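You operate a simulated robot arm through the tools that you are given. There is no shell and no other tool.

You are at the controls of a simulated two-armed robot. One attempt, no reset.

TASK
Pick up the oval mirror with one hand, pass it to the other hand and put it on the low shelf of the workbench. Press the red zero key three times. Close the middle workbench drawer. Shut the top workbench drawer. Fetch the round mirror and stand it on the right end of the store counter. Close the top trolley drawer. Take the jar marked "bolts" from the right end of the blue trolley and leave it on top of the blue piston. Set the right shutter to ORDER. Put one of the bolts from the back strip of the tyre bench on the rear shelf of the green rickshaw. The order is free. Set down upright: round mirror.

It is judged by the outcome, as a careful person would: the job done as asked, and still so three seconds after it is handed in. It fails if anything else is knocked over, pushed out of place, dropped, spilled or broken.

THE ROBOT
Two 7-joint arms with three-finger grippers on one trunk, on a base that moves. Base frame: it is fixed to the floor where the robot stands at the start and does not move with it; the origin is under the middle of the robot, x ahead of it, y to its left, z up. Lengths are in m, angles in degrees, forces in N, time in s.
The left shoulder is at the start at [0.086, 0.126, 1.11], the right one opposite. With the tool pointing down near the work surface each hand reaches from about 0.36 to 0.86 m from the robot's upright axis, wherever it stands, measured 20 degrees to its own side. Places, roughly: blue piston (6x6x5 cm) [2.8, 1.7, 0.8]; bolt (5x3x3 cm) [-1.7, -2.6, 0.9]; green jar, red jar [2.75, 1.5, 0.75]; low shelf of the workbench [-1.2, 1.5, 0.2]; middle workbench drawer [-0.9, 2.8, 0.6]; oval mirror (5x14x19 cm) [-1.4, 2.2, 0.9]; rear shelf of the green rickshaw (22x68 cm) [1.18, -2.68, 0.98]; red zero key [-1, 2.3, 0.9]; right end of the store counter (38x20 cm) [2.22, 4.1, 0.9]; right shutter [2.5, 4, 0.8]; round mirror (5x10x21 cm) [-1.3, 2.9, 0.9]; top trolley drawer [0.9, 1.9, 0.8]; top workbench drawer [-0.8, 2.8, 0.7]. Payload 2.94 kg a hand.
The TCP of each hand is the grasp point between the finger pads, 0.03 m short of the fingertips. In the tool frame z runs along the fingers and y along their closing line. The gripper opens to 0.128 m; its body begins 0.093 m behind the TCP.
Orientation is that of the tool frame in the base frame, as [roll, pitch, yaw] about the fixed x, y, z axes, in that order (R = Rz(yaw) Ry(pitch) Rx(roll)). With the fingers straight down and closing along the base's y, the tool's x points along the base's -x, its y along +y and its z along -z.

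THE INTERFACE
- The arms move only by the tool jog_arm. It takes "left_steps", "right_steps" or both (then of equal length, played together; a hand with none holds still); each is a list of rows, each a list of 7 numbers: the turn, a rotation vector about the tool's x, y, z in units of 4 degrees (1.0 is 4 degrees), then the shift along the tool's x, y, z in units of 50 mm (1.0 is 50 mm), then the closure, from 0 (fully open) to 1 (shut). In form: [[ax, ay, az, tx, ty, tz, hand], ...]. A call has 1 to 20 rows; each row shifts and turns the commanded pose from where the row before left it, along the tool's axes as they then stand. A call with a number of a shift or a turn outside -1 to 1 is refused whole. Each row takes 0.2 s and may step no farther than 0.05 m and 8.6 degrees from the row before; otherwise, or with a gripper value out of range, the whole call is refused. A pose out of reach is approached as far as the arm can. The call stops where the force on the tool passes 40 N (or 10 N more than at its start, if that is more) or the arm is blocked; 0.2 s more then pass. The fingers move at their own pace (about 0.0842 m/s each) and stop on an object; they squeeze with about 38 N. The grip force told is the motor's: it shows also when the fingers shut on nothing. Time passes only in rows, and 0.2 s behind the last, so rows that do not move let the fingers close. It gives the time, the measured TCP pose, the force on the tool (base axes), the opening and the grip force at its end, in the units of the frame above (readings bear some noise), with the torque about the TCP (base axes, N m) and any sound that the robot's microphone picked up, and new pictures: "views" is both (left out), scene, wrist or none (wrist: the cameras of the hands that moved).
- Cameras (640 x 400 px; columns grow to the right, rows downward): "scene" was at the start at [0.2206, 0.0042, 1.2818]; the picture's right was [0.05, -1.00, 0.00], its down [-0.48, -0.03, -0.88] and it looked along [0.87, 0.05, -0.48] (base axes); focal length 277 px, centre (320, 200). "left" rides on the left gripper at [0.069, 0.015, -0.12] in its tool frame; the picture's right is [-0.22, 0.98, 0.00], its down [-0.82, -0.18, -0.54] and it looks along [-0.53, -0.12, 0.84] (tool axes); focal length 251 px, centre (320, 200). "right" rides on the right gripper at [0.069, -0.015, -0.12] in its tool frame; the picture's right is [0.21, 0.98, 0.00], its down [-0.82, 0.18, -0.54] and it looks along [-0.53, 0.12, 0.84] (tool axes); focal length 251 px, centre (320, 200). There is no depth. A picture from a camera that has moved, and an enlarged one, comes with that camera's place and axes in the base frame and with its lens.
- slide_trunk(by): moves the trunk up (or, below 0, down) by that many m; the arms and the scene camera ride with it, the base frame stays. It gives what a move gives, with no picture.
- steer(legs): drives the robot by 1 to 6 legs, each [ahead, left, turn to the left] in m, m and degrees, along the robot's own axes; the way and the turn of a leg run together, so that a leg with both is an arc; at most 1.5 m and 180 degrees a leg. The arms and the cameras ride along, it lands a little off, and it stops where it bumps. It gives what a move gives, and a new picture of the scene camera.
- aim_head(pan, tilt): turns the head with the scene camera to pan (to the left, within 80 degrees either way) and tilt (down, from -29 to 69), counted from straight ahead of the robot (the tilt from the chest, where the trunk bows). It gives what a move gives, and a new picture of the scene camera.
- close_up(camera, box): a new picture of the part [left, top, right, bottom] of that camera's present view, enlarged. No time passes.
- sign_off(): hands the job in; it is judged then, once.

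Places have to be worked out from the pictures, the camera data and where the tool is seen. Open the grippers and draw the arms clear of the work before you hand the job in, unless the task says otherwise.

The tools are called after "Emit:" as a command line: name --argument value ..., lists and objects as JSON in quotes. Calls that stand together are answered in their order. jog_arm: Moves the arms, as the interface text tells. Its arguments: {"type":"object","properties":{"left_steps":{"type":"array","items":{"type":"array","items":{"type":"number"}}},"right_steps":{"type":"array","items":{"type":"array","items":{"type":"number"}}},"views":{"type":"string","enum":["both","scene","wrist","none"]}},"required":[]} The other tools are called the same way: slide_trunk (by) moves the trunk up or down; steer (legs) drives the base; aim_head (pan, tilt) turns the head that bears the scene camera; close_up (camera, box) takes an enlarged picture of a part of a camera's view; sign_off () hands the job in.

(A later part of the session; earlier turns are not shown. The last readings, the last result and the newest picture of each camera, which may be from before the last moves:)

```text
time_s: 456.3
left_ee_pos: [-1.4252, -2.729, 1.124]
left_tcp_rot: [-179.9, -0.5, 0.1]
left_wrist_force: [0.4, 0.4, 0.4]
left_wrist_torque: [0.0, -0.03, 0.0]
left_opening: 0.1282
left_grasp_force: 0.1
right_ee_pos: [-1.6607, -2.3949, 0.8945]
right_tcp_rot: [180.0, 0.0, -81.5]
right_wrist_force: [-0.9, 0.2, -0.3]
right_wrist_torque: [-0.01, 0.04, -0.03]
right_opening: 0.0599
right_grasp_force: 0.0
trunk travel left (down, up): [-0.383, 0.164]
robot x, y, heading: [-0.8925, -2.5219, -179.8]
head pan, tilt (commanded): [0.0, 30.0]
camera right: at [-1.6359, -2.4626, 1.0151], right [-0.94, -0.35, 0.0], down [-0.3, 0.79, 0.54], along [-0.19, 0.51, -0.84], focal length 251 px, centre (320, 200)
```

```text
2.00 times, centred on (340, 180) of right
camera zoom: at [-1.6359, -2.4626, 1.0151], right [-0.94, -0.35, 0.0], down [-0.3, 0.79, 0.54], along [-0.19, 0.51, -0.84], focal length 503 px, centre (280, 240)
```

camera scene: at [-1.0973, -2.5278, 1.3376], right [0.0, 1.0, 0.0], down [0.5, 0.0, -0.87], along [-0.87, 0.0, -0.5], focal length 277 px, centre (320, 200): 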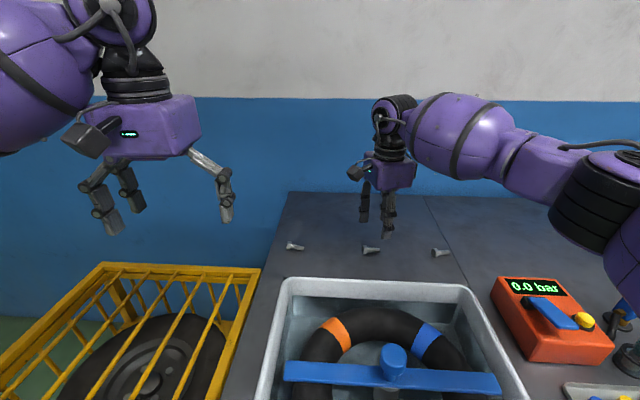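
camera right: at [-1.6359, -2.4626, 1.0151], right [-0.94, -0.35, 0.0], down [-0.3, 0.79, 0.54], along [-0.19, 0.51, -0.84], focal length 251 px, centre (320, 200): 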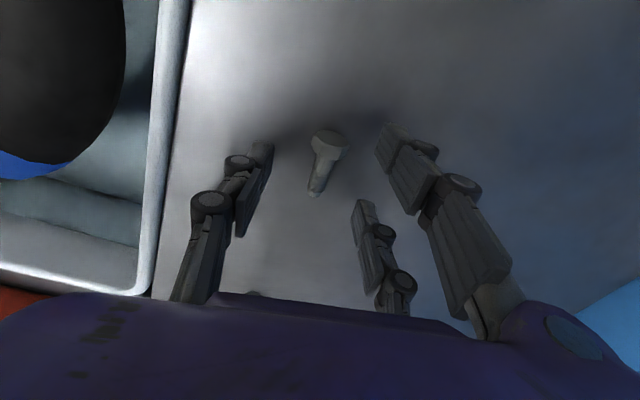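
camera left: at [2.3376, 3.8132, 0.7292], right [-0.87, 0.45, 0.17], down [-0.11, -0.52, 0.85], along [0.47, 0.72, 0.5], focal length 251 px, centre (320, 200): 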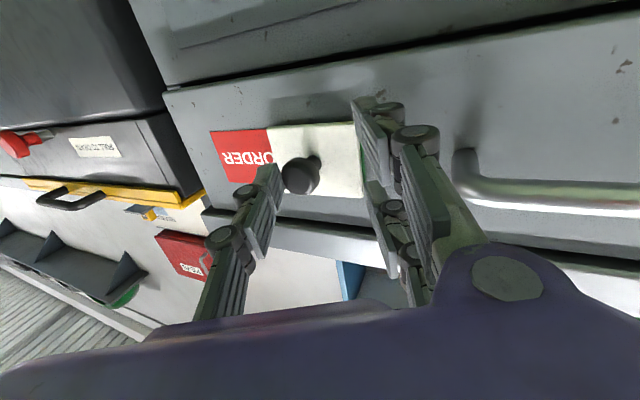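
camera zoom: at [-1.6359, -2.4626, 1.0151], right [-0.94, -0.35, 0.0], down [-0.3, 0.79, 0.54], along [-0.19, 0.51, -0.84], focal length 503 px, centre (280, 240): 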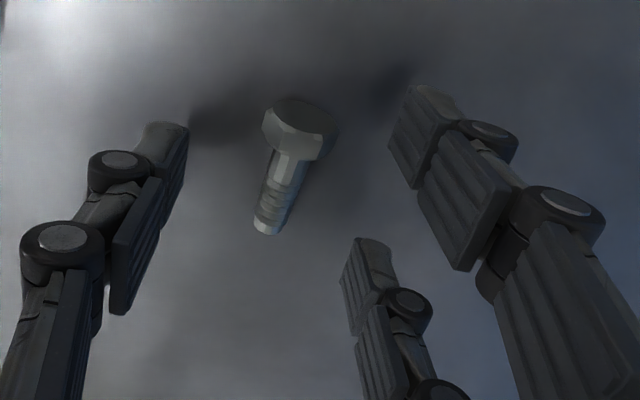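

Fingertip positions bracket the bolt well (near pair over the head, far pair past the shank tip, single opposite). Lower in 3–4 mm steps until the tips touch the bench.

Emit:
jog_arm --right_steps '[[0, 0, 0, 0, 0, 0.1, 0.53], [0, 0, 0, 0, 0, 0, 0.53]]' --views "none"

Emit:
jog_arm --right_steps '[[0, 0, 0, 0, 0, 0.08, 0.53], [0, 0, 0, 0, 0, 0, 0.53]]' --views "none"

Emit:
jog_arm --right_steps '[[0, 0, 0, 0, 0, 0.06, 0.53], [0, 0, 0, 0, 0, 0, 0.53]]' --views "none"

```text
time_s: 456.9
left_ee_pos: [-1.4238, -2.728, 1.1244]
left_tcp_rot: [-179.9, -0.5, 0.0]
left_wrist_force: [-1.2, 0.7, 0.7]
left_wrist_torque: [0.02, 0.0, -0.01]
left_opening: 0.1279
left_grasp_force: 0.1
right_ee_pos: [-1.661, -2.3957, 0.8891]
right_tcp_rot: [179.9, 0.0, -81.8]
right_wrist_force: [-0.6, 0.4, -0.4]
right_wrist_torque: [0.0, -0.02, 0.0]
right_opening: 0.0601
right_grasp_force: 0.1
trunk travel left (down, up): [-0.383, 0.164]
robot x, y, heading: [-0.893, -2.5259, -179.9]
head pan, tilt (commanded): [0.0, 30.0]
```

```text
time_s: 457.5
left_ee_pos: [-1.4243, -2.7287, 1.1241]
left_tcp_rot: [-179.8, -0.4, 0.1]
left_wrist_force: [0.6, -0.5, 1.0]
left_wrist_torque: [0.01, 0.01, 0.02]
left_opening: 0.1283
left_grasp_force: 0.0
right_ee_pos: [-1.6603, -2.3957, 0.885]
right_tcp_rot: [179.8, 0.0, -81.8]
right_wrist_force: [-1.0, -0.6, 0.0]
right_wrist_torque: [0.0, -0.05, 0.01]
right_opening: 0.0603
right_grasp_force: 0.0
trunk travel left (down, up): [-0.383, 0.164]
robot x, y, heading: [-0.8874, -2.528, -180.2]
head pan, tilt (commanded): [0.0, 30.0]
```

```text
time_s: 458.1
left_ee_pos: [-1.424, -2.729, 1.1243]
left_tcp_rot: [-179.8, -0.5, 0.1]
left_wrist_force: [-0.2, 0.7, -0.3]
left_wrist_torque: [-0.02, 0.02, -0.02]
left_opening: 0.128
left_grasp_force: 0.1
right_ee_pos: [-1.6601, -2.3938, 0.8821]
right_tcp_rot: [180.0, -0.1, -81.7]
right_wrist_force: [0.1, -0.4, 0.2]
right_wrist_torque: [0.0, 0.01, -0.01]
right_opening: 0.0598
right_grasp_force: 0.1
trunk travel left (down, up): [-0.383, 0.164]
robot x, y, heading: [-0.8912, -2.5303, -179.7]
head pan, tilt (commanded): [0.0, 30.0]
```

Emit:
jog_arm --right_steps '[[0, 0, 0, 0, 0, 0.06, 0.53], [0, 0, 0, 0, 0, 0, 0.53]]' --views "none"

Emit:
jog_arm --right_steps '[[0, 0, 0, 0, 0, 0.06, 0.53], [0, 0, 0, 0, 0, 0, 0.53]]' --views "none"

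Emit:
close_up --camera "right" --box '[220, 80, 460, 280]'

```text
time_s: 458.7
left_ee_pos: [-1.4244, -2.7287, 1.1241]
left_tcp_rot: [-179.9, -0.5, 0.1]
left_wrist_force: [-0.4, -0.6, 0.2]
left_wrist_torque: [0.01, 0.01, 0.01]
left_opening: 0.1282
left_grasp_force: 0.0
right_ee_pos: [-1.6611, -2.3958, 0.8798]
right_tcp_rot: [179.9, -0.1, -81.8]
right_wrist_force: [0.7, 0.2, 0.5]
right_wrist_torque: [-0.02, 0.03, -0.02]
right_opening: 0.0603
right_grasp_force: 0.0
trunk travel left (down, up): [-0.383, 0.164]
robot x, y, heading: [-0.8891, -2.5287, -180.0]
head pan, tilt (commanded): [0.0, 30.0]
```

```text
time_s: 459.3
left_ee_pos: [-1.4216, -2.7286, 1.1252]
left_tcp_rot: [-179.9, -0.4, 0.1]
left_wrist_force: [-0.3, 0.4, 0.1]
left_wrist_torque: [0.04, -0.01, -0.02]
left_opening: 0.1281
left_grasp_force: 0.0
right_ee_pos: [-1.661, -2.397, 0.8783]
right_tcp_rot: [179.8, 0.0, -81.7]
right_wrist_force: [0.7, 1.9, 12.4]
right_wrist_torque: [0.11, -0.18, -0.01]
right_opening: 0.0611
right_grasp_force: 0.2
trunk travel left (down, up): [-0.383, 0.164]
robot x, y, heading: [-0.8913, -2.5282, -179.9]
head pan, tilt (commanded): [0.0, 30.0]
```

```text
2.00 times, centred on (340, 180) of right
camera zoom: at [-1.6352, -2.4628, 0.9997], right [-0.94, -0.35, 0.0], down [-0.3, 0.79, 0.54], along [-0.19, 0.51, -0.84], focal length 503 px, centre (280, 240)
```

zoom: 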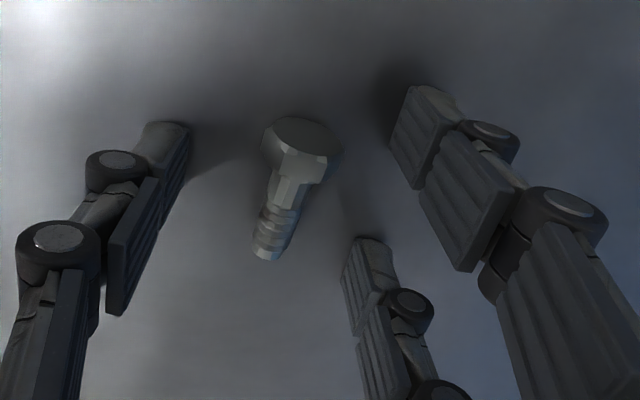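

Tips touch the bench at TCP z≈0.879. Raise 2 mm and shift 4 mm along the bolt (toward +y) to balance the overlap, then close.

Emit:
jog_arm --right_steps '[[0, 0, 0, 0, 0, -0.07, 0.53], [0, 0, 0, -0.08, 0, 0, 0.53], [0, 0, 0, 0, 0, 0, 0.65], [0, 0, 0, 0, 0, 0, 0.75], [0, 0, 0, 0, 0, 0, 0.85], [0, 0, 0, 0, 0, 0, 0.95], [0, 0, 0, 0, 0, 0, 1], [0, 0, 0, 0, 0, 0, 1]]' --views "wrist"

Emit:
close_up --camera "right" --box '[220, 80, 460, 280]'

```text
time_s: 461.1
left_ee_pos: [-1.4243, -2.7277, 1.1239]
left_tcp_rot: [-179.8, -0.6, 0.1]
left_wrist_force: [-0.7, 0.6, -0.3]
left_wrist_torque: [0.01, 0.02, 0.0]
left_opening: 0.1281
left_grasp_force: 0.0
right_ee_pos: [-1.6618, -2.3934, 0.8804]
right_tcp_rot: [179.9, 0.0, -81.5]
right_wrist_force: [0.0, -0.2, 0.4]
right_wrist_torque: [-0.02, 0.01, -0.01]
right_opening: 0.0153
right_grasp_force: 38.0
trunk travel left (down, up): [-0.383, 0.164]
robot x, y, heading: [-0.8933, -2.525, -179.8]
head pan, tilt (commanded): [0.0, 30.0]
camera right: at [-1.6368, -2.4597, 1.0009], right [-0.94, -0.35, 0.0], down [-0.3, 0.79, 0.54], along [-0.19, 0.51, -0.84], focal length 251 px, centre (320, 200)
```

right: 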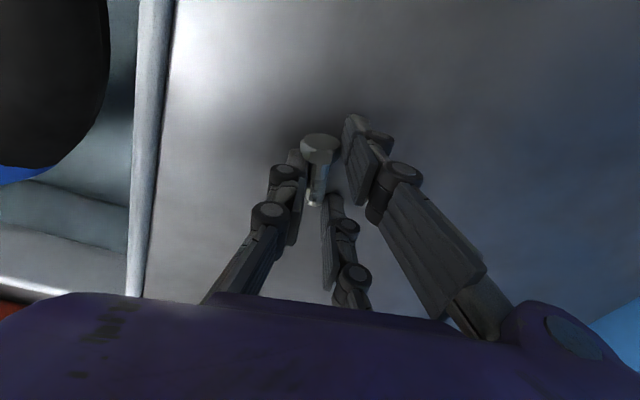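

```text
2.00 times, centred on (340, 180) of right
camera zoom: at [-1.6368, -2.4597, 1.0009], right [-0.94, -0.35, 0.0], down [-0.3, 0.79, 0.54], along [-0.19, 0.51, -0.84], focal length 503 px, centre (280, 240)
```

zoom: 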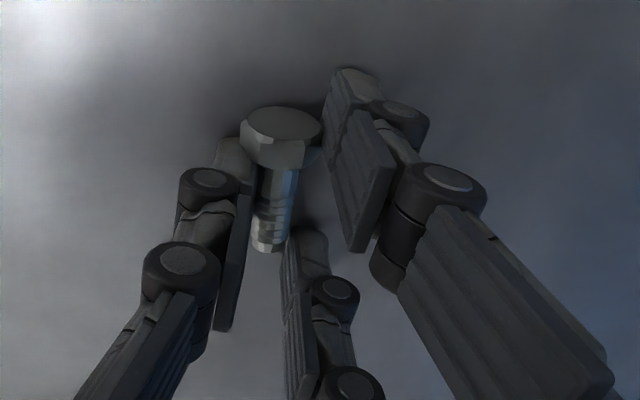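

The bolt is clamped (opening 1.5 cm, 38 N) between single, near pair on the head and far pair at the tip. Lift slowly.

Emit:
jog_arm --right_steps '[[0, 0, 0, 0, 0, -0.1, 1], [0, 0, 0, 0, 0, -0.2, 1], [0, 0, 0, 0, 0, -0.3, 1], [0, 0, 0, 0, 0, -0.5, 1], [0, 0, 0, 0, 0, 0, 1]]' --views "both"

Emit:
close_up --camera "right" --box '[220, 80, 460, 280]'

```text
time_s: 462.3
left_ee_pos: [-1.4249, -2.728, 1.1239]
left_tcp_rot: [-179.9, -0.5, 0.1]
left_wrist_force: [0.1, 0.8, -0.2]
left_wrist_torque: [0.0, -0.02, 0.02]
left_opening: 0.1279
left_grasp_force: 0.0
right_ee_pos: [-1.6611, -2.392, 0.935]
right_tcp_rot: [180.0, 0.0, -81.8]
right_wrist_force: [-0.6, -0.6, -0.5]
right_wrist_torque: [0.01, 0.0, -0.04]
right_opening: 0.0152
right_grasp_force: 37.7
trunk travel left (down, up): [-0.383, 0.164]
robot x, y, heading: [-0.8951, -2.5267, -180.0]
head pan, tilt (commanded): [0.0, 30.0]
camera scene: at [-1.0983, -2.5275, 1.3374], right [0.0, 1.0, 0.0], down [0.5, 0.0, -0.87], along [-0.87, 0.0, -0.5], focal length 277 px, centre (320, 200)
camera right: at [-1.6364, -2.4587, 1.0563], right [-0.94, -0.35, 0.0], down [-0.3, 0.79, 0.54], along [-0.19, 0.51, -0.84], focal length 251 px, centre (320, 200)
```

scene: 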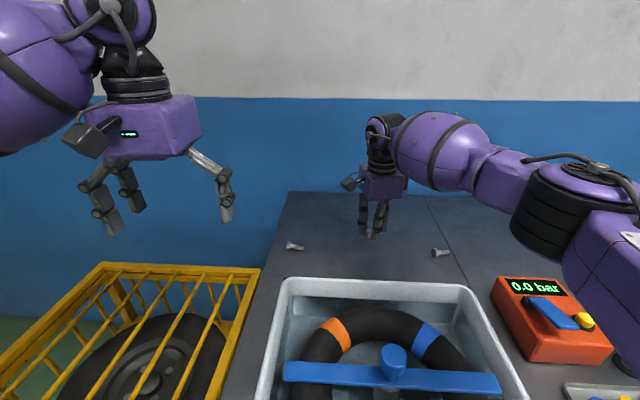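
right: 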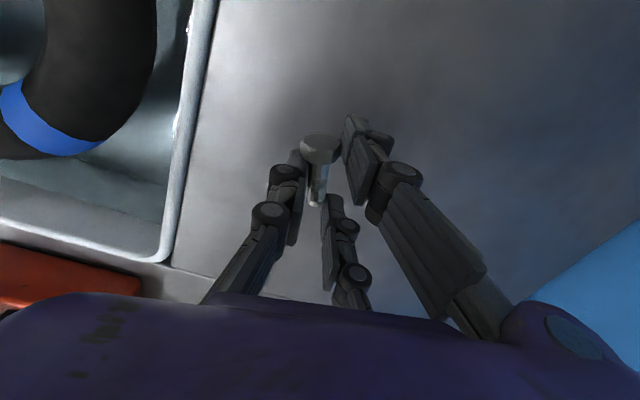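

```text
2.00 times, centred on (340, 180) of right
camera zoom: at [-1.6364, -2.4587, 1.0563], right [-0.94, -0.35, 0.0], down [-0.3, 0.79, 0.54], along [-0.19, 0.51, -0.84], focal length 503 px, centre (280, 240)
```

zoom: 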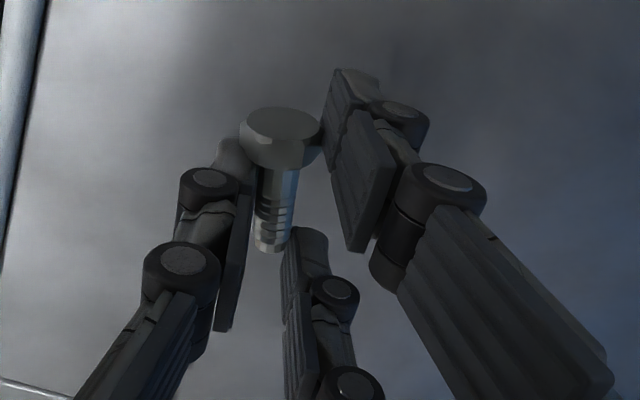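

Bolt is held securely. Raise it high, then back away from the bench.

Emit:
jog_arm --right_steps '[[0, 0, 0, 0, 0, -0.6, 1], [0, 0, 0, 0, 0, -0.8, 1], [0, 0, 0, 0, 0, -0.8, 1], [0, 0, 0, 0, 0, -0.8, 1], [0, 0, 0, 0, 0, -0.8, 1], [0, 0, 0, 0, 0, -0.8, 1], [0, 0, 0, 0, 0, -0.8, 1]]' --views "none"

Emit:
steer --legs '[[-0.75, 0, 0]]'

Emit:
jog_arm --right_steps '[[0, 0, 0, 0, 0, 0, 1]]' --views "wrist"

```text
time_s: 463.9
left_ee_pos: [-1.4232, -2.7295, 1.1252]
left_tcp_rot: [-179.8, -0.4, 0.1]
left_wrist_force: [0.2, -0.3, 0.1]
left_wrist_torque: [0.02, 0.04, 0.01]
left_opening: 0.1281
left_grasp_force: 0.0
right_ee_pos: [-1.6503, -2.3936, 1.2065]
right_tcp_rot: [179.9, 0.1, -81.5]
right_wrist_force: [0.5, 0.0, -0.8]
right_wrist_torque: [0.0, 0.03, -0.01]
right_opening: 0.0154
right_grasp_force: 37.4
right hand out of reach, approached as far as the arm can: row 7
trunk travel left (down, up): [-0.383, 0.164]
robot x, y, heading: [-0.889, -2.5257, -179.6]
head pan, tilt (commanded): [0.0, 30.0]
```

```text
time_s: 467.9
left_ee_pos: [-0.6814, -2.7274, 1.1255]
left_tcp_rot: [-179.9, -0.4, 0.2]
left_wrist_force: [-0.1, 0.5, 0.3]
left_wrist_torque: [0.01, -0.01, -0.02]
left_opening: 0.128
left_grasp_force: 0.0
right_ee_pos: [-0.9109, -2.3914, 1.2047]
right_tcp_rot: [-179.9, 0.1, -81.5]
right_wrist_force: [0.1, 0.4, -0.6]
right_wrist_torque: [-0.01, 0.04, -0.01]
right_opening: 0.0155
right_grasp_force: 38.1
trunk travel left (down, up): [-0.383, 0.164]
robot x, y, heading: [-0.1484, -2.5225, -179.8]
head pan, tilt (commanded): [0.0, 30.0]
camera scene: at [-0.3557, -2.5255, 1.3375], right [-0.01, 1.0, 0.0], down [0.5, 0.0, -0.87], along [-0.87, -0.01, -0.5], focal length 277 px, centre (320, 200)
```

scene: 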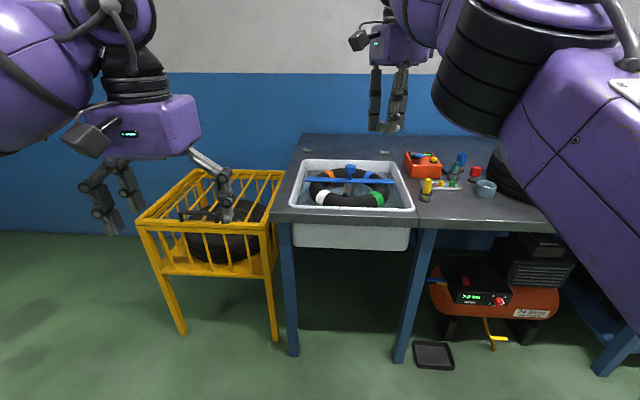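

```text
time_s: 468.3
left_ee_pos: [-0.6812, -2.7273, 1.1242]
left_tcp_rot: [-179.9, -0.5, 0.3]
left_wrist_force: [0.4, -0.3, -0.2]
left_wrist_torque: [-0.01, -0.01, -0.02]
left_opening: 0.1282
left_grasp_force: 0.1
right_ee_pos: [-0.9104, -2.3907, 1.204]
right_tcp_rot: [-180.0, -0.1, -81.5]
right_wrist_force: [1.0, -0.5, 0.2]
right_wrist_torque: [0.01, -0.02, 0.03]
right_opening: 0.0153
right_grasp_force: 37.8
trunk travel left (down, up): [-0.383, 0.164]
robot x, y, heading: [-0.1501, -2.5202, -179.7]
head pan, tilt (commanded): [0.0, 30.0]
camera right: at [-0.8856, -2.4576, 1.3254], right [-0.93, -0.36, 0.0], down [-0.3, 0.79, 0.54], along [-0.19, 0.5, -0.84], focal length 251 px, centre (320, 200)
```

right: 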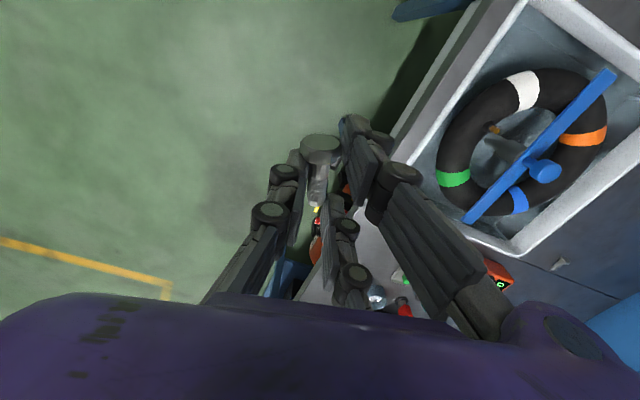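

Bolt still held. Move slightly west and turn 180° to face the rickshaw's rear.

Emit:
steer --legs '[[0.12, 0, 0], [0, 0, -90], [0, 0, -90]]'

Emit:
aim_head --pan 0 --tilt 25

```text
time_s: 477.2
left_ee_pos: [0.2615, -2.3169, 1.1246]
left_tcp_rot: [-179.9, -0.5, -179.3]
left_wrist_force: [0.2, -0.1, -0.3]
left_wrist_torque: [0.03, 0.04, 0.04]
left_opening: 0.1279
left_grasp_force: 0.1
right_ee_pos: [0.492, -2.6536, 1.2053]
right_tcp_rot: [-179.9, 0.1, 98.9]
right_wrist_force: [0.5, 0.0, -0.4]
right_wrist_torque: [-0.01, 0.03, 0.03]
right_opening: 0.0156
right_grasp_force: 37.9
trunk travel left (down, up): [-0.383, 0.164]
robot x, y, heading: [-0.2679, -2.5227, 0.5]
head pan, tilt (commanded): [0.0, 30.0]
camera scene: at [-0.0635, -2.523, 1.3375], right [0.01, -1.0, 0.0], down [-0.5, -0.01, -0.87], along [0.87, 0.01, -0.5], focal length 277 px, centre (320, 200)
```

scene: 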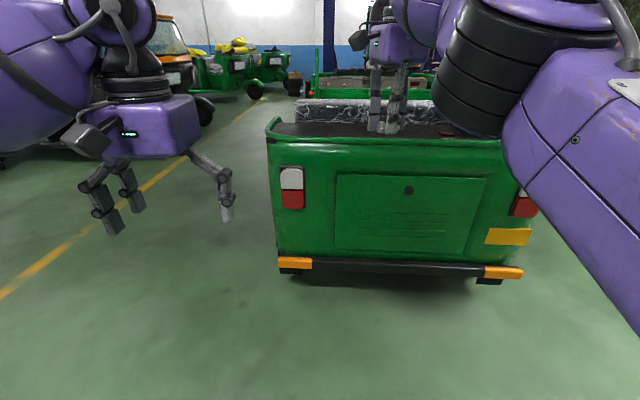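

```text
time_s: 477.9
left_ee_pos: [0.2606, -2.3185, 1.1238]
left_tcp_rot: [-179.9, -0.5, -179.4]
left_wrist_force: [0.1, 1.1, -1.0]
left_wrist_torque: [0.0, -0.01, 0.01]
left_opening: 0.1281
left_grasp_force: 0.1
right_ee_pos: [0.4927, -2.6539, 1.2051]
right_tcp_rot: [180.0, 0.1, 99.0]
right_wrist_force: [-0.4, -0.3, -0.9]
right_wrist_torque: [-0.02, 0.03, -0.02]
right_opening: 0.0153
right_grasp_force: 38.1
trunk travel left (down, up): [-0.383, 0.164]
robot x, y, heading: [-0.2675, -2.5241, 0.9]
head pan, tilt (commanded): [0.0, 25.0]
camera scene: at [-0.0618, -2.523, 1.3454], right [0.01, -1.0, 0.0], down [-0.42, 0.0, -0.91], along [0.91, 0.01, -0.42], focal length 277 px, centre (320, 200)
```

scene: 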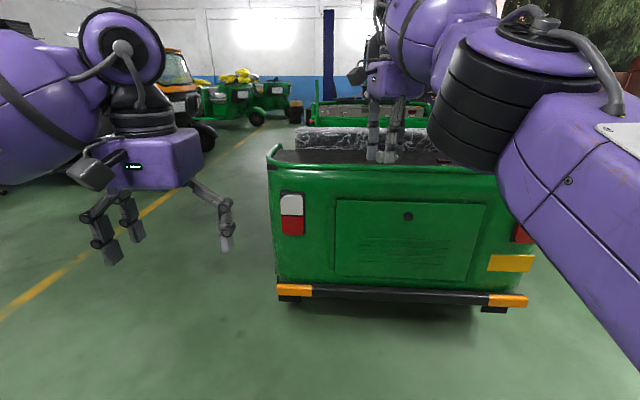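

The rear shelf is the dark ledge behind the green rim. Approach 0.3 m and look down at it.

Emit:
steer --legs '[[0.3, 0, -0.9]]'

Emit:
aim_head --pan 0 --tilt 20

Emit:
close_up --camera "scene" --box '[240, 80, 540, 240]'

```text
time_s: 479.9
left_ee_pos: [0.5621, -2.3287, 1.1241]
left_tcp_rot: [-179.8, -0.3, 179.4]
left_wrist_force: [-0.8, 0.4, 0.7]
left_wrist_torque: [-0.01, -0.01, 0.03]
left_opening: 0.128
left_grasp_force: 0.1
right_ee_pos: [0.7851, -2.6684, 1.2059]
right_tcp_rot: [179.9, 0.0, 97.7]
right_wrist_force: [0.1, -0.3, 0.1]
right_wrist_torque: [0.0, -0.01, 0.0]
right_opening: 0.0154
right_grasp_force: 37.9
trunk travel left (down, up): [-0.383, 0.164]
robot x, y, heading: [0.0291, -2.5242, -0.8]
head pan, tilt (commanded): [0.0, 25.0]
camera scene: at [0.2349, -2.5273, 1.3455], right [-0.01, -1.0, 0.0], down [-0.42, 0.0, -0.91], along [0.91, -0.01, -0.42], focal length 277 px, centre (320, 200)
```

scene: 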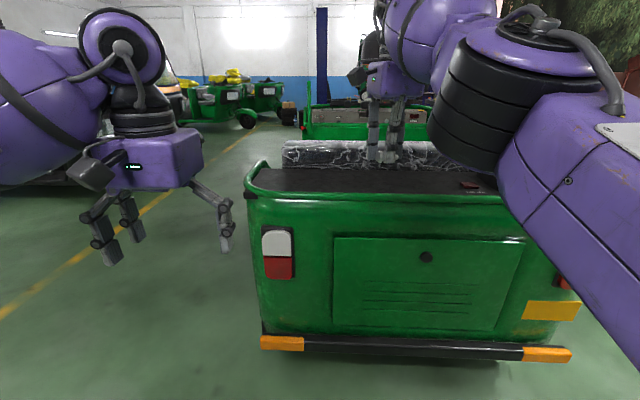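

```text
time_s: 480.6
left_ee_pos: [0.5626, -2.3304, 1.1245]
left_tcp_rot: [-180.0, -0.4, 179.4]
left_wrist_force: [0.4, 0.7, -1.0]
left_wrist_torque: [0.01, -0.01, 0.0]
left_opening: 0.1279
left_grasp_force: 0.1
right_ee_pos: [0.7865, -2.67, 1.2048]
right_tcp_rot: [-179.9, 0.0, 97.7]
right_wrist_force: [0.3, -0.1, -0.2]
right_wrist_torque: [-0.01, 0.0, 0.0]
right_opening: 0.0153
right_grasp_force: 37.9
trunk travel left (down, up): [-0.383, 0.164]
robot x, y, heading: [0.0286, -2.526, -0.6]
head pan, tilt (commanded): [0.0, 20.0]
camera scene: at [0.2365, -2.5274, 1.3534], right [-0.01, -1.0, 0.0], down [-0.34, 0.0, -0.94], along [0.94, -0.01, -0.34], focal length 277 px, centre (320, 200)
```

scene: 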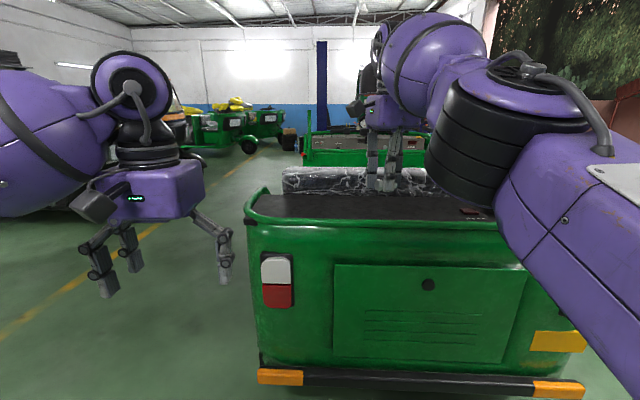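

```text
2.13 times, centred on (390, 160) of scene
camera zoom: at [0.2365, -2.5274, 1.3534], right [-0.01, -1.0, 0.0], down [-0.34, 0.0, -0.94], along [0.94, -0.01, -0.34], focal length 591 px, centre (171, 285)
```

zoom: 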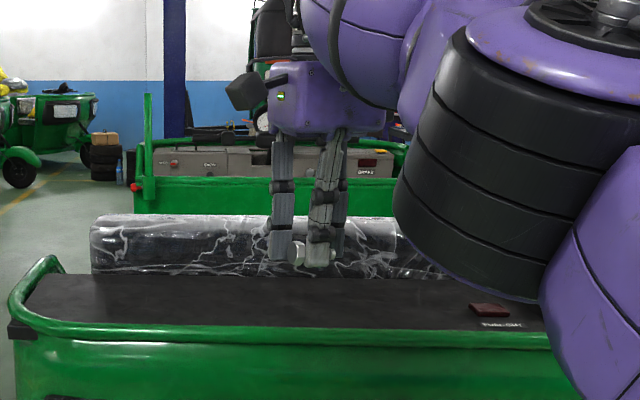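

Shelf spans x≈1.09–1.30 at z≈0.98 (a small dark-red object lies at its right end — avoid). Target (1.18, −2.67). Drive forward 0.39 m.

Emit:
steer --legs '[[0.39, 0, 0.6]]'

Emit:
jog_arm --right_steps '[[0, 0, 0, 0, 0, 0, 1]]' --views "both"

```text
time_s: 483.0
left_ee_pos: [0.9519, -2.3229, 1.1244]
left_tcp_rot: [-179.9, -0.4, -179.8]
left_wrist_force: [-0.3, 0.1, 0.3]
left_wrist_torque: [-0.01, -0.03, 0.0]
left_opening: 0.1281
left_grasp_force: 0.0
right_ee_pos: [1.1806, -2.6605, 1.2042]
right_tcp_rot: [180.0, 0.1, 98.5]
right_wrist_force: [0.5, -0.1, -0.5]
right_wrist_torque: [0.01, -0.02, 0.0]
right_opening: 0.0155
right_grasp_force: 37.1
trunk travel left (down, up): [-0.383, 0.164]
robot x, y, heading: [0.421, -2.5211, 0.2]
head pan, tilt (commanded): [0.0, 20.0]
camera scene: at [0.6286, -2.526, 1.3536], right [0.0, -1.0, 0.0], down [-0.34, 0.0, -0.94], along [0.94, 0.0, -0.34], focal length 277 px, centre (320, 200)
```

scene: 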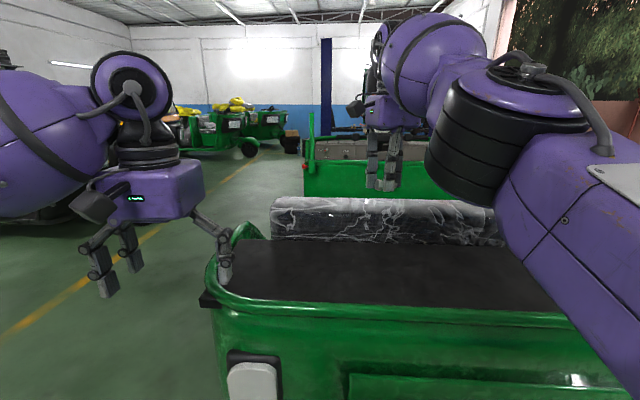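

```text
time_s: 483.4
left_ee_pos: [0.9512, -2.3234, 1.1237]
left_tcp_rot: [-179.9, -0.3, -179.7]
left_wrist_force: [-0.2, -0.4, 0.2]
left_wrist_torque: [-0.02, 0.0, -0.01]
left_opening: 0.1279
left_grasp_force: 0.0
right_ee_pos: [1.18, -2.6602, 1.205]
right_tcp_rot: [179.9, 0.0, 98.3]
right_wrist_force: [-0.2, -0.2, -0.9]
right_wrist_torque: [0.04, 0.01, -0.01]
right_opening: 0.0153
right_grasp_force: 38.0
trunk travel left (down, up): [-0.383, 0.164]
robot x, y, heading: [0.422, -2.5264, -0.0]
head pan, tilt (commanded): [0.0, 20.0]
camera scene: at [0.6279, -2.526, 1.3537], right [0.0, -1.0, 0.0], down [-0.34, 0.0, -0.94], along [0.94, 0.0, -0.34], focal length 277 px, centre (320, 200)
camera right: at [1.1546, -2.595, 1.3265], right [0.93, 0.36, 0.0], down [0.3, -0.79, 0.54], along [0.19, -0.51, -0.84], focal length 251 px, centre (320, 200)
```

scene: 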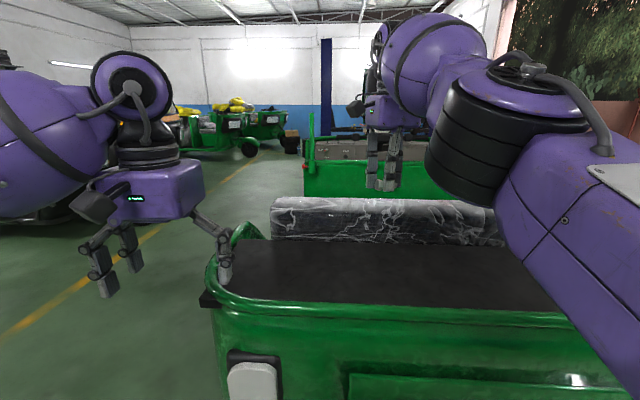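
right: 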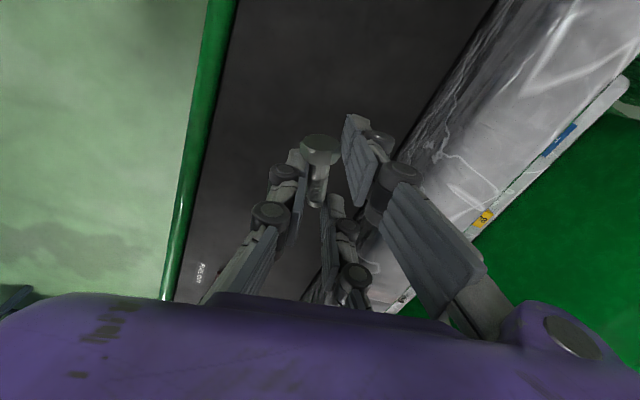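

The bolt is over the middle of the shelf. Raise the left hand a bit for safety and lower the right to z≈1.04.

Emit:
jog_arm --left_steps '[[0, 0, 0, 0, 0, -0.7, 0], [0, 0, 0, 0, 0, -0.7, 0], [0, 0, 0, 0, 0, -0.6, 0], [0, 0, 0, 0, 0, 0, 0]]' --right_steps '[[0, 0, 0, 0, 0, 0.9, 1], [0, 0, 0, 0, 0, 0.9, 1], [0, 0, 0, 0, 0, 0.9, 1], [0, 0, 0, 0, 0, 0.6, 1]]' --views "both"

```text
time_s: 484.4
left_ee_pos: [0.9544, -2.3231, 1.2247]
left_tcp_rot: [-179.7, -0.6, -179.8]
left_wrist_force: [0.0, -0.3, -0.4]
left_wrist_torque: [0.0, -0.01, 0.01]
left_opening: 0.128
left_grasp_force: 0.1
right_ee_pos: [1.2205, -2.6569, 1.0483]
right_tcp_rot: [-179.8, 0.0, 98.5]
right_wrist_force: [0.1, 0.4, -0.3]
right_wrist_torque: [-0.06, -0.01, -0.02]
right_opening: 0.0156
right_grasp_force: 37.5
right hand out of reach, approached as far as the arm can: row 1, 2, 3, 4
trunk travel left (down, up): [-0.383, 0.164]
robot x, y, heading: [0.421, -2.5223, 0.2]
head pan, tilt (commanded): [0.0, 20.0]
camera scene: at [0.6297, -2.5258, 1.3534], right [0.0, -1.0, 0.0], down [-0.34, 0.0, -0.94], along [0.94, 0.0, -0.34], focal length 277 px, centre (320, 200)
camera right: at [1.1958, -2.5922, 1.1689], right [0.93, 0.36, 0.0], down [0.3, -0.79, 0.54], along [0.19, -0.51, -0.84], focal length 251 px, centre (320, 200)
camera left: at [0.8868, -2.3075, 1.344], right [0.21, 0.98, 0.0], down [0.83, -0.18, 0.53], along [0.52, -0.12, -0.85], focal length 251 px, centre (320, 200)
```

scene: 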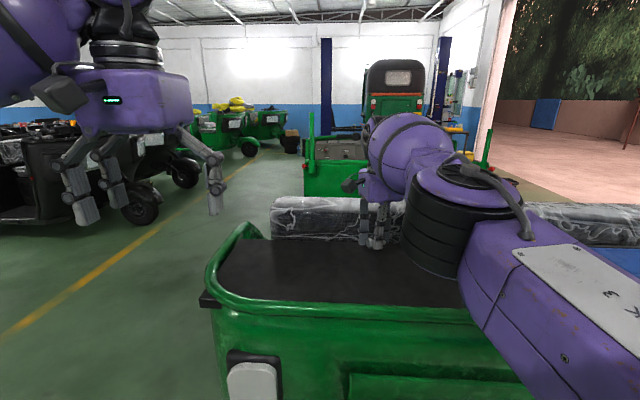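
right: 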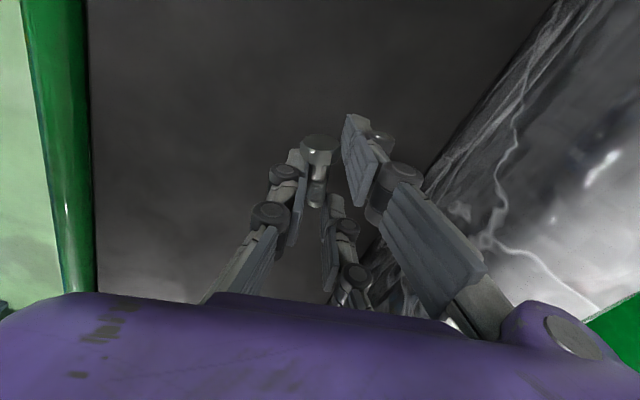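
left: 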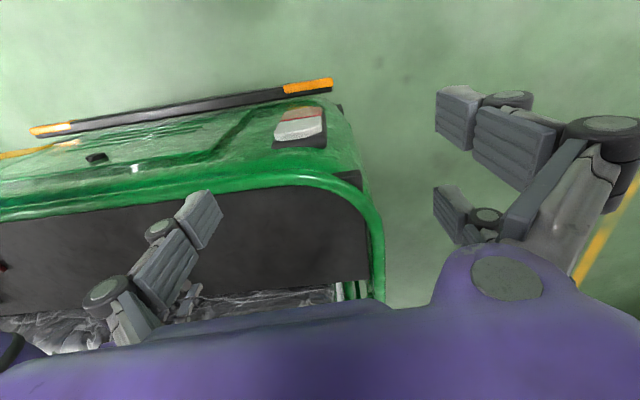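

The hand crept to x=1.22; move back 4 cm to the shelf's middle before lowering further.

Emit:
jog_arm --right_steps '[[0, 0, 0, 0.06, -0.4, 0, 1], [0, 0, 0, 0.06, -0.4, 0, 1], [0, 0, 0, 0, 0, 0, 1]]' --views "wrist"

```text
time_s: 485.2
left_ee_pos: [0.9544, -2.3229, 1.225]
left_tcp_rot: [-179.9, -0.3, -179.9]
left_wrist_force: [0.0, 0.9, -0.6]
left_wrist_torque: [0.03, -0.06, -0.01]
left_opening: 0.1279
left_grasp_force: 0.1
right_ee_pos: [1.2186, -2.655, 1.0545]
right_tcp_rot: [-180.0, 0.0, 98.3]
right_wrist_force: [0.1, 0.7, -0.2]
right_wrist_torque: [-0.02, 0.01, -0.01]
right_opening: 0.0156
right_grasp_force: 37.7
right hand out of reach, approached as far as the arm can: row 1, 2
trunk travel left (down, up): [-0.383, 0.164]
robot x, y, heading: [0.4244, -2.5288, 0.4]
head pan, tilt (commanded): [0.0, 20.0]
camera right: at [1.1937, -2.5892, 1.1763], right [0.93, 0.36, 0.0], down [0.3, -0.79, 0.54], along [0.19, -0.51, -0.84], focal length 251 px, centre (320, 200)
```

right: 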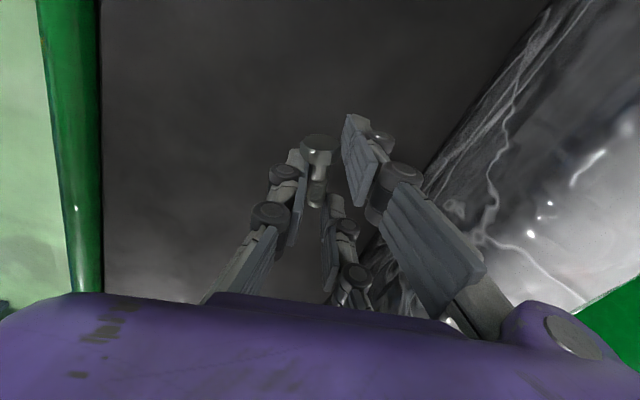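

The arm solution seems strained. Raise the hand back up a bit first and see how it responds.

Emit:
jog_arm --right_steps '[[0, 0, 0, 0, 0, -0.6, 1], [0, 0, 0, 0, 0, -0.6, 1]]' --views "none"

```text
time_s: 485.8
left_ee_pos: [0.9529, -2.3235, 1.2247]
left_tcp_rot: [-179.9, -0.4, -179.8]
left_wrist_force: [0.1, -0.1, -0.1]
left_wrist_torque: [0.05, 0.0, -0.03]
left_opening: 0.128
left_grasp_force: 0.0
right_ee_pos: [1.2063, -2.6573, 1.118]
right_tcp_rot: [179.8, 0.1, 98.4]
right_wrist_force: [-0.3, -0.4, -1.0]
right_wrist_torque: [-0.01, -0.02, -0.01]
right_opening: 0.0154
right_grasp_force: 38.4
right hand out of reach, approached as far as the arm can: row 1, 2
trunk travel left (down, up): [-0.383, 0.164]
robot x, y, heading: [0.4208, -2.5296, 0.3]
head pan, tilt (commanded): [0.0, 20.0]
```

Emit:
jog_arm --right_steps '[[0, 0, 0, 0.06, -0.4, 0, 1], [0, 0, 0, 0.06, -0.4, 0, 1]]' --views "none"

```text
time_s: 486.4
left_ee_pos: [0.9524, -2.323, 1.2254]
left_tcp_rot: [-179.8, -0.4, -179.8]
left_wrist_force: [-0.5, 0.0, -0.1]
left_wrist_torque: [0.02, -0.04, -0.01]
left_opening: 0.128
left_grasp_force: 0.0
right_ee_pos: [1.1682, -2.6551, 1.1164]
right_tcp_rot: [179.9, 0.0, 98.5]
right_wrist_force: [-0.7, 0.2, -1.1]
right_wrist_torque: [-0.03, -0.04, 0.01]
right_opening: 0.0157
right_grasp_force: 38.5
trunk travel left (down, up): [-0.383, 0.164]
robot x, y, heading: [0.4215, -2.5243, 0.2]
head pan, tilt (commanded): [0.0, 20.0]
```

Now in reach at x=1.168. Lower straight down to ~1.035.

Emit:
jog_arm --right_steps '[[0, 0, 0, 0, 0, 0.5, 1], [0, 0, 0, 0, 0, 0.5, 1], [0, 0, 0, 0, 0.2, 0.5, 1]]' --views "both"

```text
time_s: 487.2
left_ee_pos: [0.955, -2.322, 1.224]
left_tcp_rot: [-179.7, -0.5, -179.8]
left_wrist_force: [0.4, 0.1, 0.5]
left_wrist_torque: [-0.02, 0.02, -0.06]
left_opening: 0.128
left_grasp_force: 0.1
right_ee_pos: [1.1774, -2.6536, 1.0392]
right_tcp_rot: [180.0, 0.0, 98.4]
right_wrist_force: [1.0, 0.4, 0.1]
right_wrist_torque: [0.0, 0.03, 0.02]
right_opening: 0.0156
right_grasp_force: 38.1
trunk travel left (down, up): [-0.383, 0.164]
robot x, y, heading: [0.4196, -2.526, 0.2]
head pan, tilt (commanded): [0.0, 20.0]
camera scene: at [0.6297, -2.5257, 1.3534], right [0.0, -1.0, 0.0], down [-0.34, 0.0, -0.94], along [0.94, 0.0, -0.34], focal length 277 px, centre (320, 200)
camera right: at [1.1516, -2.5887, 1.1607], right [0.93, 0.36, 0.0], down [0.3, -0.79, 0.54], along [0.19, -0.51, -0.84], focal length 251 px, centre (320, 200)
```

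scene: 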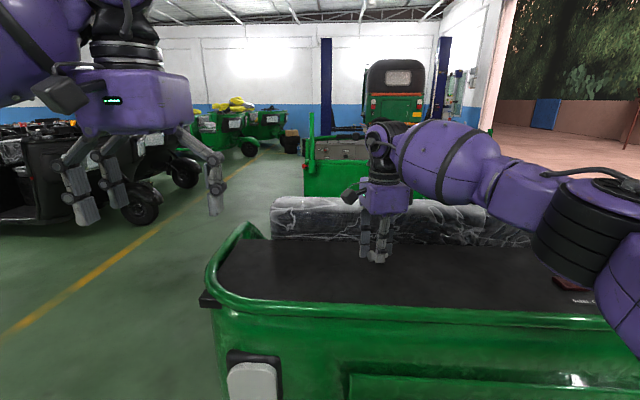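
right: 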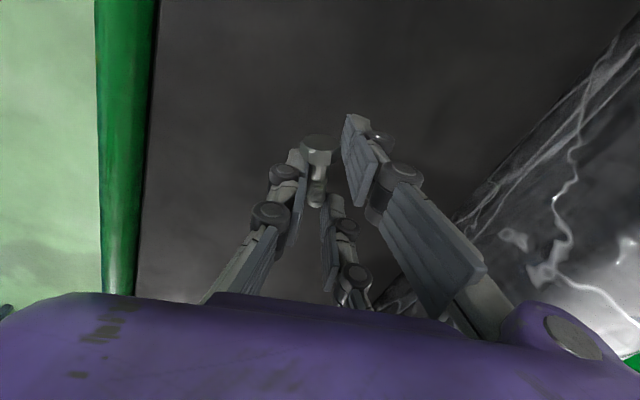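

Well placed above the shelf. Lower in small steps to contact.

Emit:
jog_arm --right_steps '[[0, 0, 0, 0, 0, 0.12, 1], [0, 0, 0, 0, 0, 0.1, 1], [0, 0, 0, 0, 0, 0, 1]]' --views "none"

Emit:
jog_arm --right_steps '[[0, 0, 0, 0, 0, 0.07, 1], [0, 0, 0, 0, 0, 0, 1]]' --views "none"

Emit:
jog_arm --right_steps '[[0, 0, 0, 0, 0, 0.06, 1], [0, 0, 0, 0, 0, 0, 1]]' --views "none"

```text
time_s: 488.0
left_ee_pos: [0.9531, -2.3234, 1.2244]
left_tcp_rot: [-179.9, -0.4, -179.8]
left_wrist_force: [-0.5, 0.3, 0.7]
left_wrist_torque: [0.01, 0.0, -0.03]
left_opening: 0.1281
left_grasp_force: 0.0
right_ee_pos: [1.1758, -2.6548, 1.0294]
right_tcp_rot: [-180.0, 0.0, 98.3]
right_wrist_force: [0.5, -0.1, -0.4]
right_wrist_torque: [-0.02, 0.02, 0.01]
right_opening: 0.0154
right_grasp_force: 37.8
trunk travel left (down, up): [-0.383, 0.164]
robot x, y, heading: [0.4211, -2.5279, 0.4]
head pan, tilt (commanded): [0.0, 20.0]
```

```text
time_s: 488.6
left_ee_pos: [0.9537, -2.3231, 1.2246]
left_tcp_rot: [-179.9, -0.4, -179.8]
left_wrist_force: [-0.1, -0.4, 0.9]
left_wrist_torque: [0.02, -0.03, 0.01]
left_opening: 0.1282
left_grasp_force: 0.0
right_ee_pos: [1.1771, -2.6546, 1.0262]
right_tcp_rot: [179.9, 0.0, 98.4]
right_wrist_force: [0.2, 0.0, -0.1]
right_wrist_torque: [-0.02, 0.02, 0.02]
right_opening: 0.0156
right_grasp_force: 38.2
trunk travel left (down, up): [-0.383, 0.164]
robot x, y, heading: [0.419, -2.5239, 0.2]
head pan, tilt (commanded): [0.0, 20.0]
```

```text
time_s: 489.2
left_ee_pos: [0.9527, -2.3229, 1.2249]
left_tcp_rot: [-179.9, -0.4, -179.8]
left_wrist_force: [-0.1, 0.2, 0.1]
left_wrist_torque: [-0.05, -0.02, -0.01]
left_opening: 0.1279
left_grasp_force: 0.0
right_ee_pos: [1.1766, -2.6547, 1.0238]
right_tcp_rot: [180.0, 0.1, 98.4]
right_wrist_force: [0.4, -0.2, -0.6]
right_wrist_torque: [0.0, 0.04, -0.01]
right_opening: 0.0156
right_grasp_force: 37.5
trunk travel left (down, up): [-0.383, 0.164]
robot x, y, heading: [0.4176, -2.5269, 0.5]
head pan, tilt (commanded): [0.0, 20.0]
```

Emit:
jog_arm --right_steps '[[0, 0, 0, 0, 0, 0.08, 1], [0, 0, 0, 0, 0, 0, 1]]' --views "none"

Emit:
jog_arm --right_steps '[[0, 0, 0, 0, 0, 0.07, 1], [0, 0, 0, 0, 0, 0, 1]]' --views "none"

Emit:
jog_arm --right_steps '[[0, 0, 0, 0, 0, 0.06, 1], [0, 0, 0, 0, 0, 0, 1]]' --views "wrist"

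```text
time_s: 489.8
left_ee_pos: [0.9542, -2.3229, 1.224]
left_tcp_rot: [-179.9, -0.5, -179.8]
left_wrist_force: [0.3, -0.9, -0.2]
left_wrist_torque: [0.0, 0.0, -0.01]
left_opening: 0.1282
left_grasp_force: 0.1
right_ee_pos: [1.1767, -2.655, 1.0193]
right_tcp_rot: [179.9, 0.1, 98.6]
right_wrist_force: [0.2, 1.1, -1.1]
right_wrist_torque: [0.02, -0.03, -0.03]
right_opening: 0.0153
right_grasp_force: 37.7
trunk travel left (down, up): [-0.383, 0.164]
robot x, y, heading: [0.4199, -2.5237, 0.4]
head pan, tilt (commanded): [0.0, 20.0]
```

```text
time_s: 490.4
left_ee_pos: [0.9538, -2.3228, 1.225]
left_tcp_rot: [-179.8, -0.5, -179.9]
left_wrist_force: [-0.9, -0.3, -0.6]
left_wrist_torque: [0.03, -0.01, -0.01]
left_opening: 0.1281
left_grasp_force: 0.0
right_ee_pos: [1.1773, -2.6549, 1.0167]
right_tcp_rot: [179.9, 0.0, 98.4]
right_wrist_force: [-0.8, 0.2, -0.6]
right_wrist_torque: [0.01, 0.03, 0.03]
right_opening: 0.0155
right_grasp_force: 38.1
trunk travel left (down, up): [-0.383, 0.164]
robot x, y, heading: [0.421, -2.5266, 0.2]
head pan, tilt (commanded): [0.0, 20.0]
```

```text
time_s: 491.0
left_ee_pos: [0.9529, -2.3228, 1.2255]
left_tcp_rot: [-179.9, -0.4, -179.8]
left_wrist_force: [0.3, -0.4, 0.5]
left_wrist_torque: [-0.01, 0.0, 0.01]
left_opening: 0.1278
left_grasp_force: 0.0
right_ee_pos: [1.1773, -2.6551, 1.0119]
right_tcp_rot: [179.9, 0.0, 98.4]
right_wrist_force: [0.5, 0.0, 0.8]
right_wrist_torque: [-0.03, 0.02, 0.05]
right_opening: 0.0158
right_grasp_force: 38.0
trunk travel left (down, up): [-0.383, 0.164]
robot x, y, heading: [0.4208, -2.5271, 0.0]
head pan, tilt (commanded): [0.0, 20.0]
camera right: at [1.1516, -2.5891, 1.1338], right [0.93, 0.36, 0.0], down [0.3, -0.79, 0.54], along [0.19, -0.51, -0.84], focal length 251 px, centre (320, 200)
```

right: 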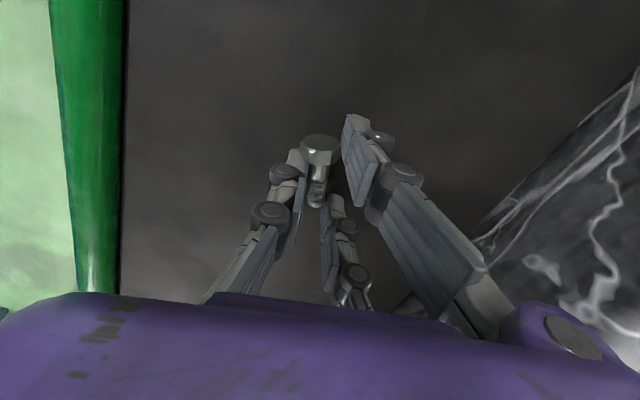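

Emit:
jog_arm --right_steps '[[0, 0, 0, 0, 0, 0.05, 1], [0, 0, 0, 0, 0, 0, 1]]' --views "none"

Emit:
jog_arm --right_steps '[[0, 0, 0, 0, 0, 0.05, 1], [0, 0, 0, 0, 0, 0, 1]]' --views "none"

```text
time_s: 491.6
left_ee_pos: [0.953, -2.3233, 1.2248]
left_tcp_rot: [-180.0, -0.5, -179.9]
left_wrist_force: [0.3, -0.8, -0.1]
left_wrist_torque: [-0.01, 0.0, 0.0]
left_opening: 0.1278
left_grasp_force: 0.0
right_ee_pos: [1.1768, -2.6534, 1.011]
right_tcp_rot: [180.0, 0.1, 98.4]
right_wrist_force: [-0.1, 0.4, -1.1]
right_wrist_torque: [-0.02, 0.03, -0.03]
right_opening: 0.0152
right_grasp_force: 38.1
trunk travel left (down, up): [-0.383, 0.164]
robot x, y, heading: [0.4193, -2.525, 0.1]
head pan, tilt (commanded): [0.0, 20.0]
```

```text
time_s: 492.2
left_ee_pos: [0.9528, -2.3228, 1.2236]
left_tcp_rot: [-179.8, -0.4, -179.9]
left_wrist_force: [0.1, 0.5, 1.1]
left_wrist_torque: [0.01, -0.02, 0.02]
left_opening: 0.128
left_grasp_force: 0.1
right_ee_pos: [1.1757, -2.653, 1.0093]
right_tcp_rot: [179.8, 0.1, 98.4]
right_wrist_force: [2.2, 0.2, 4.2]
right_wrist_torque: [0.05, 0.0, -0.01]
right_opening: 0.0155
right_grasp_force: 37.7
trunk travel left (down, up): [-0.383, 0.164]
robot x, y, heading: [0.423, -2.5206, 0.2]
head pan, tilt (commanded): [0.0, 20.0]
```

Contact (4 N) at shelf height ≈0.981. Open partially (to ~5 cm) and check the bolt.

Emit:
jog_arm --right_steps '[[0, 0, 0, 0, 0, 0, 0.86], [0, 0, 0, 0, 0, 0, 0.83], [0, 0, 0, 0, 0, 0, 0.78], [0, 0, 0, 0, 0, -0.02, 0.7], [0, 0, 0, 0, 0, -0.02, 0.62], [0, 0, 0, 0, 0, 0, 0.62]]' --views "wrist"

Emit:
close_up --camera "right" --box '[220, 80, 460, 280]'

```text
time_s: 493.6
left_ee_pos: [0.9531, -2.3227, 1.2247]
left_tcp_rot: [-179.9, -0.3, -179.8]
left_wrist_force: [-0.3, 0.1, -0.4]
left_wrist_torque: [0.01, 0.0, -0.01]
left_opening: 0.128
left_grasp_force: 0.0
right_ee_pos: [1.1742, -2.6529, 1.0092]
right_tcp_rot: [179.8, 0.1, 98.4]
right_wrist_force: [-0.6, 0.3, 1.7]
right_wrist_torque: [-0.02, -0.04, -0.02]
right_opening: 0.0482
right_grasp_force: 0.0
trunk travel left (down, up): [-0.383, 0.164]
robot x, y, heading: [0.4231, -2.525, 0.2]
head pan, tilt (commanded): [0.0, 20.0]
camera right: at [1.1501, -2.5885, 1.1307], right [0.93, 0.36, 0.0], down [0.3, -0.79, 0.54], along [0.19, -0.51, -0.84], focal length 251 px, centre (320, 200)
```

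right: 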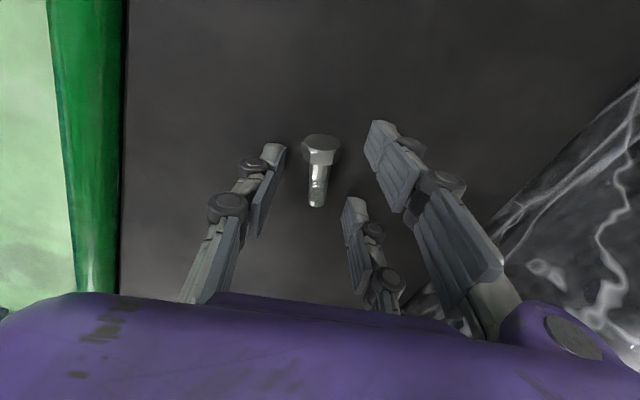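

```text
2.00 times, centred on (340, 180) of right
camera zoom: at [1.1501, -2.5885, 1.1307], right [0.93, 0.36, 0.0], down [0.3, -0.79, 0.54], along [0.19, -0.51, -0.84], focal length 503 px, centre (280, 240)
```

zoom: 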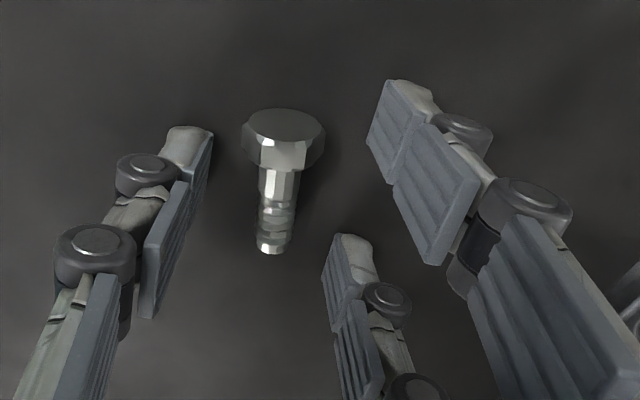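

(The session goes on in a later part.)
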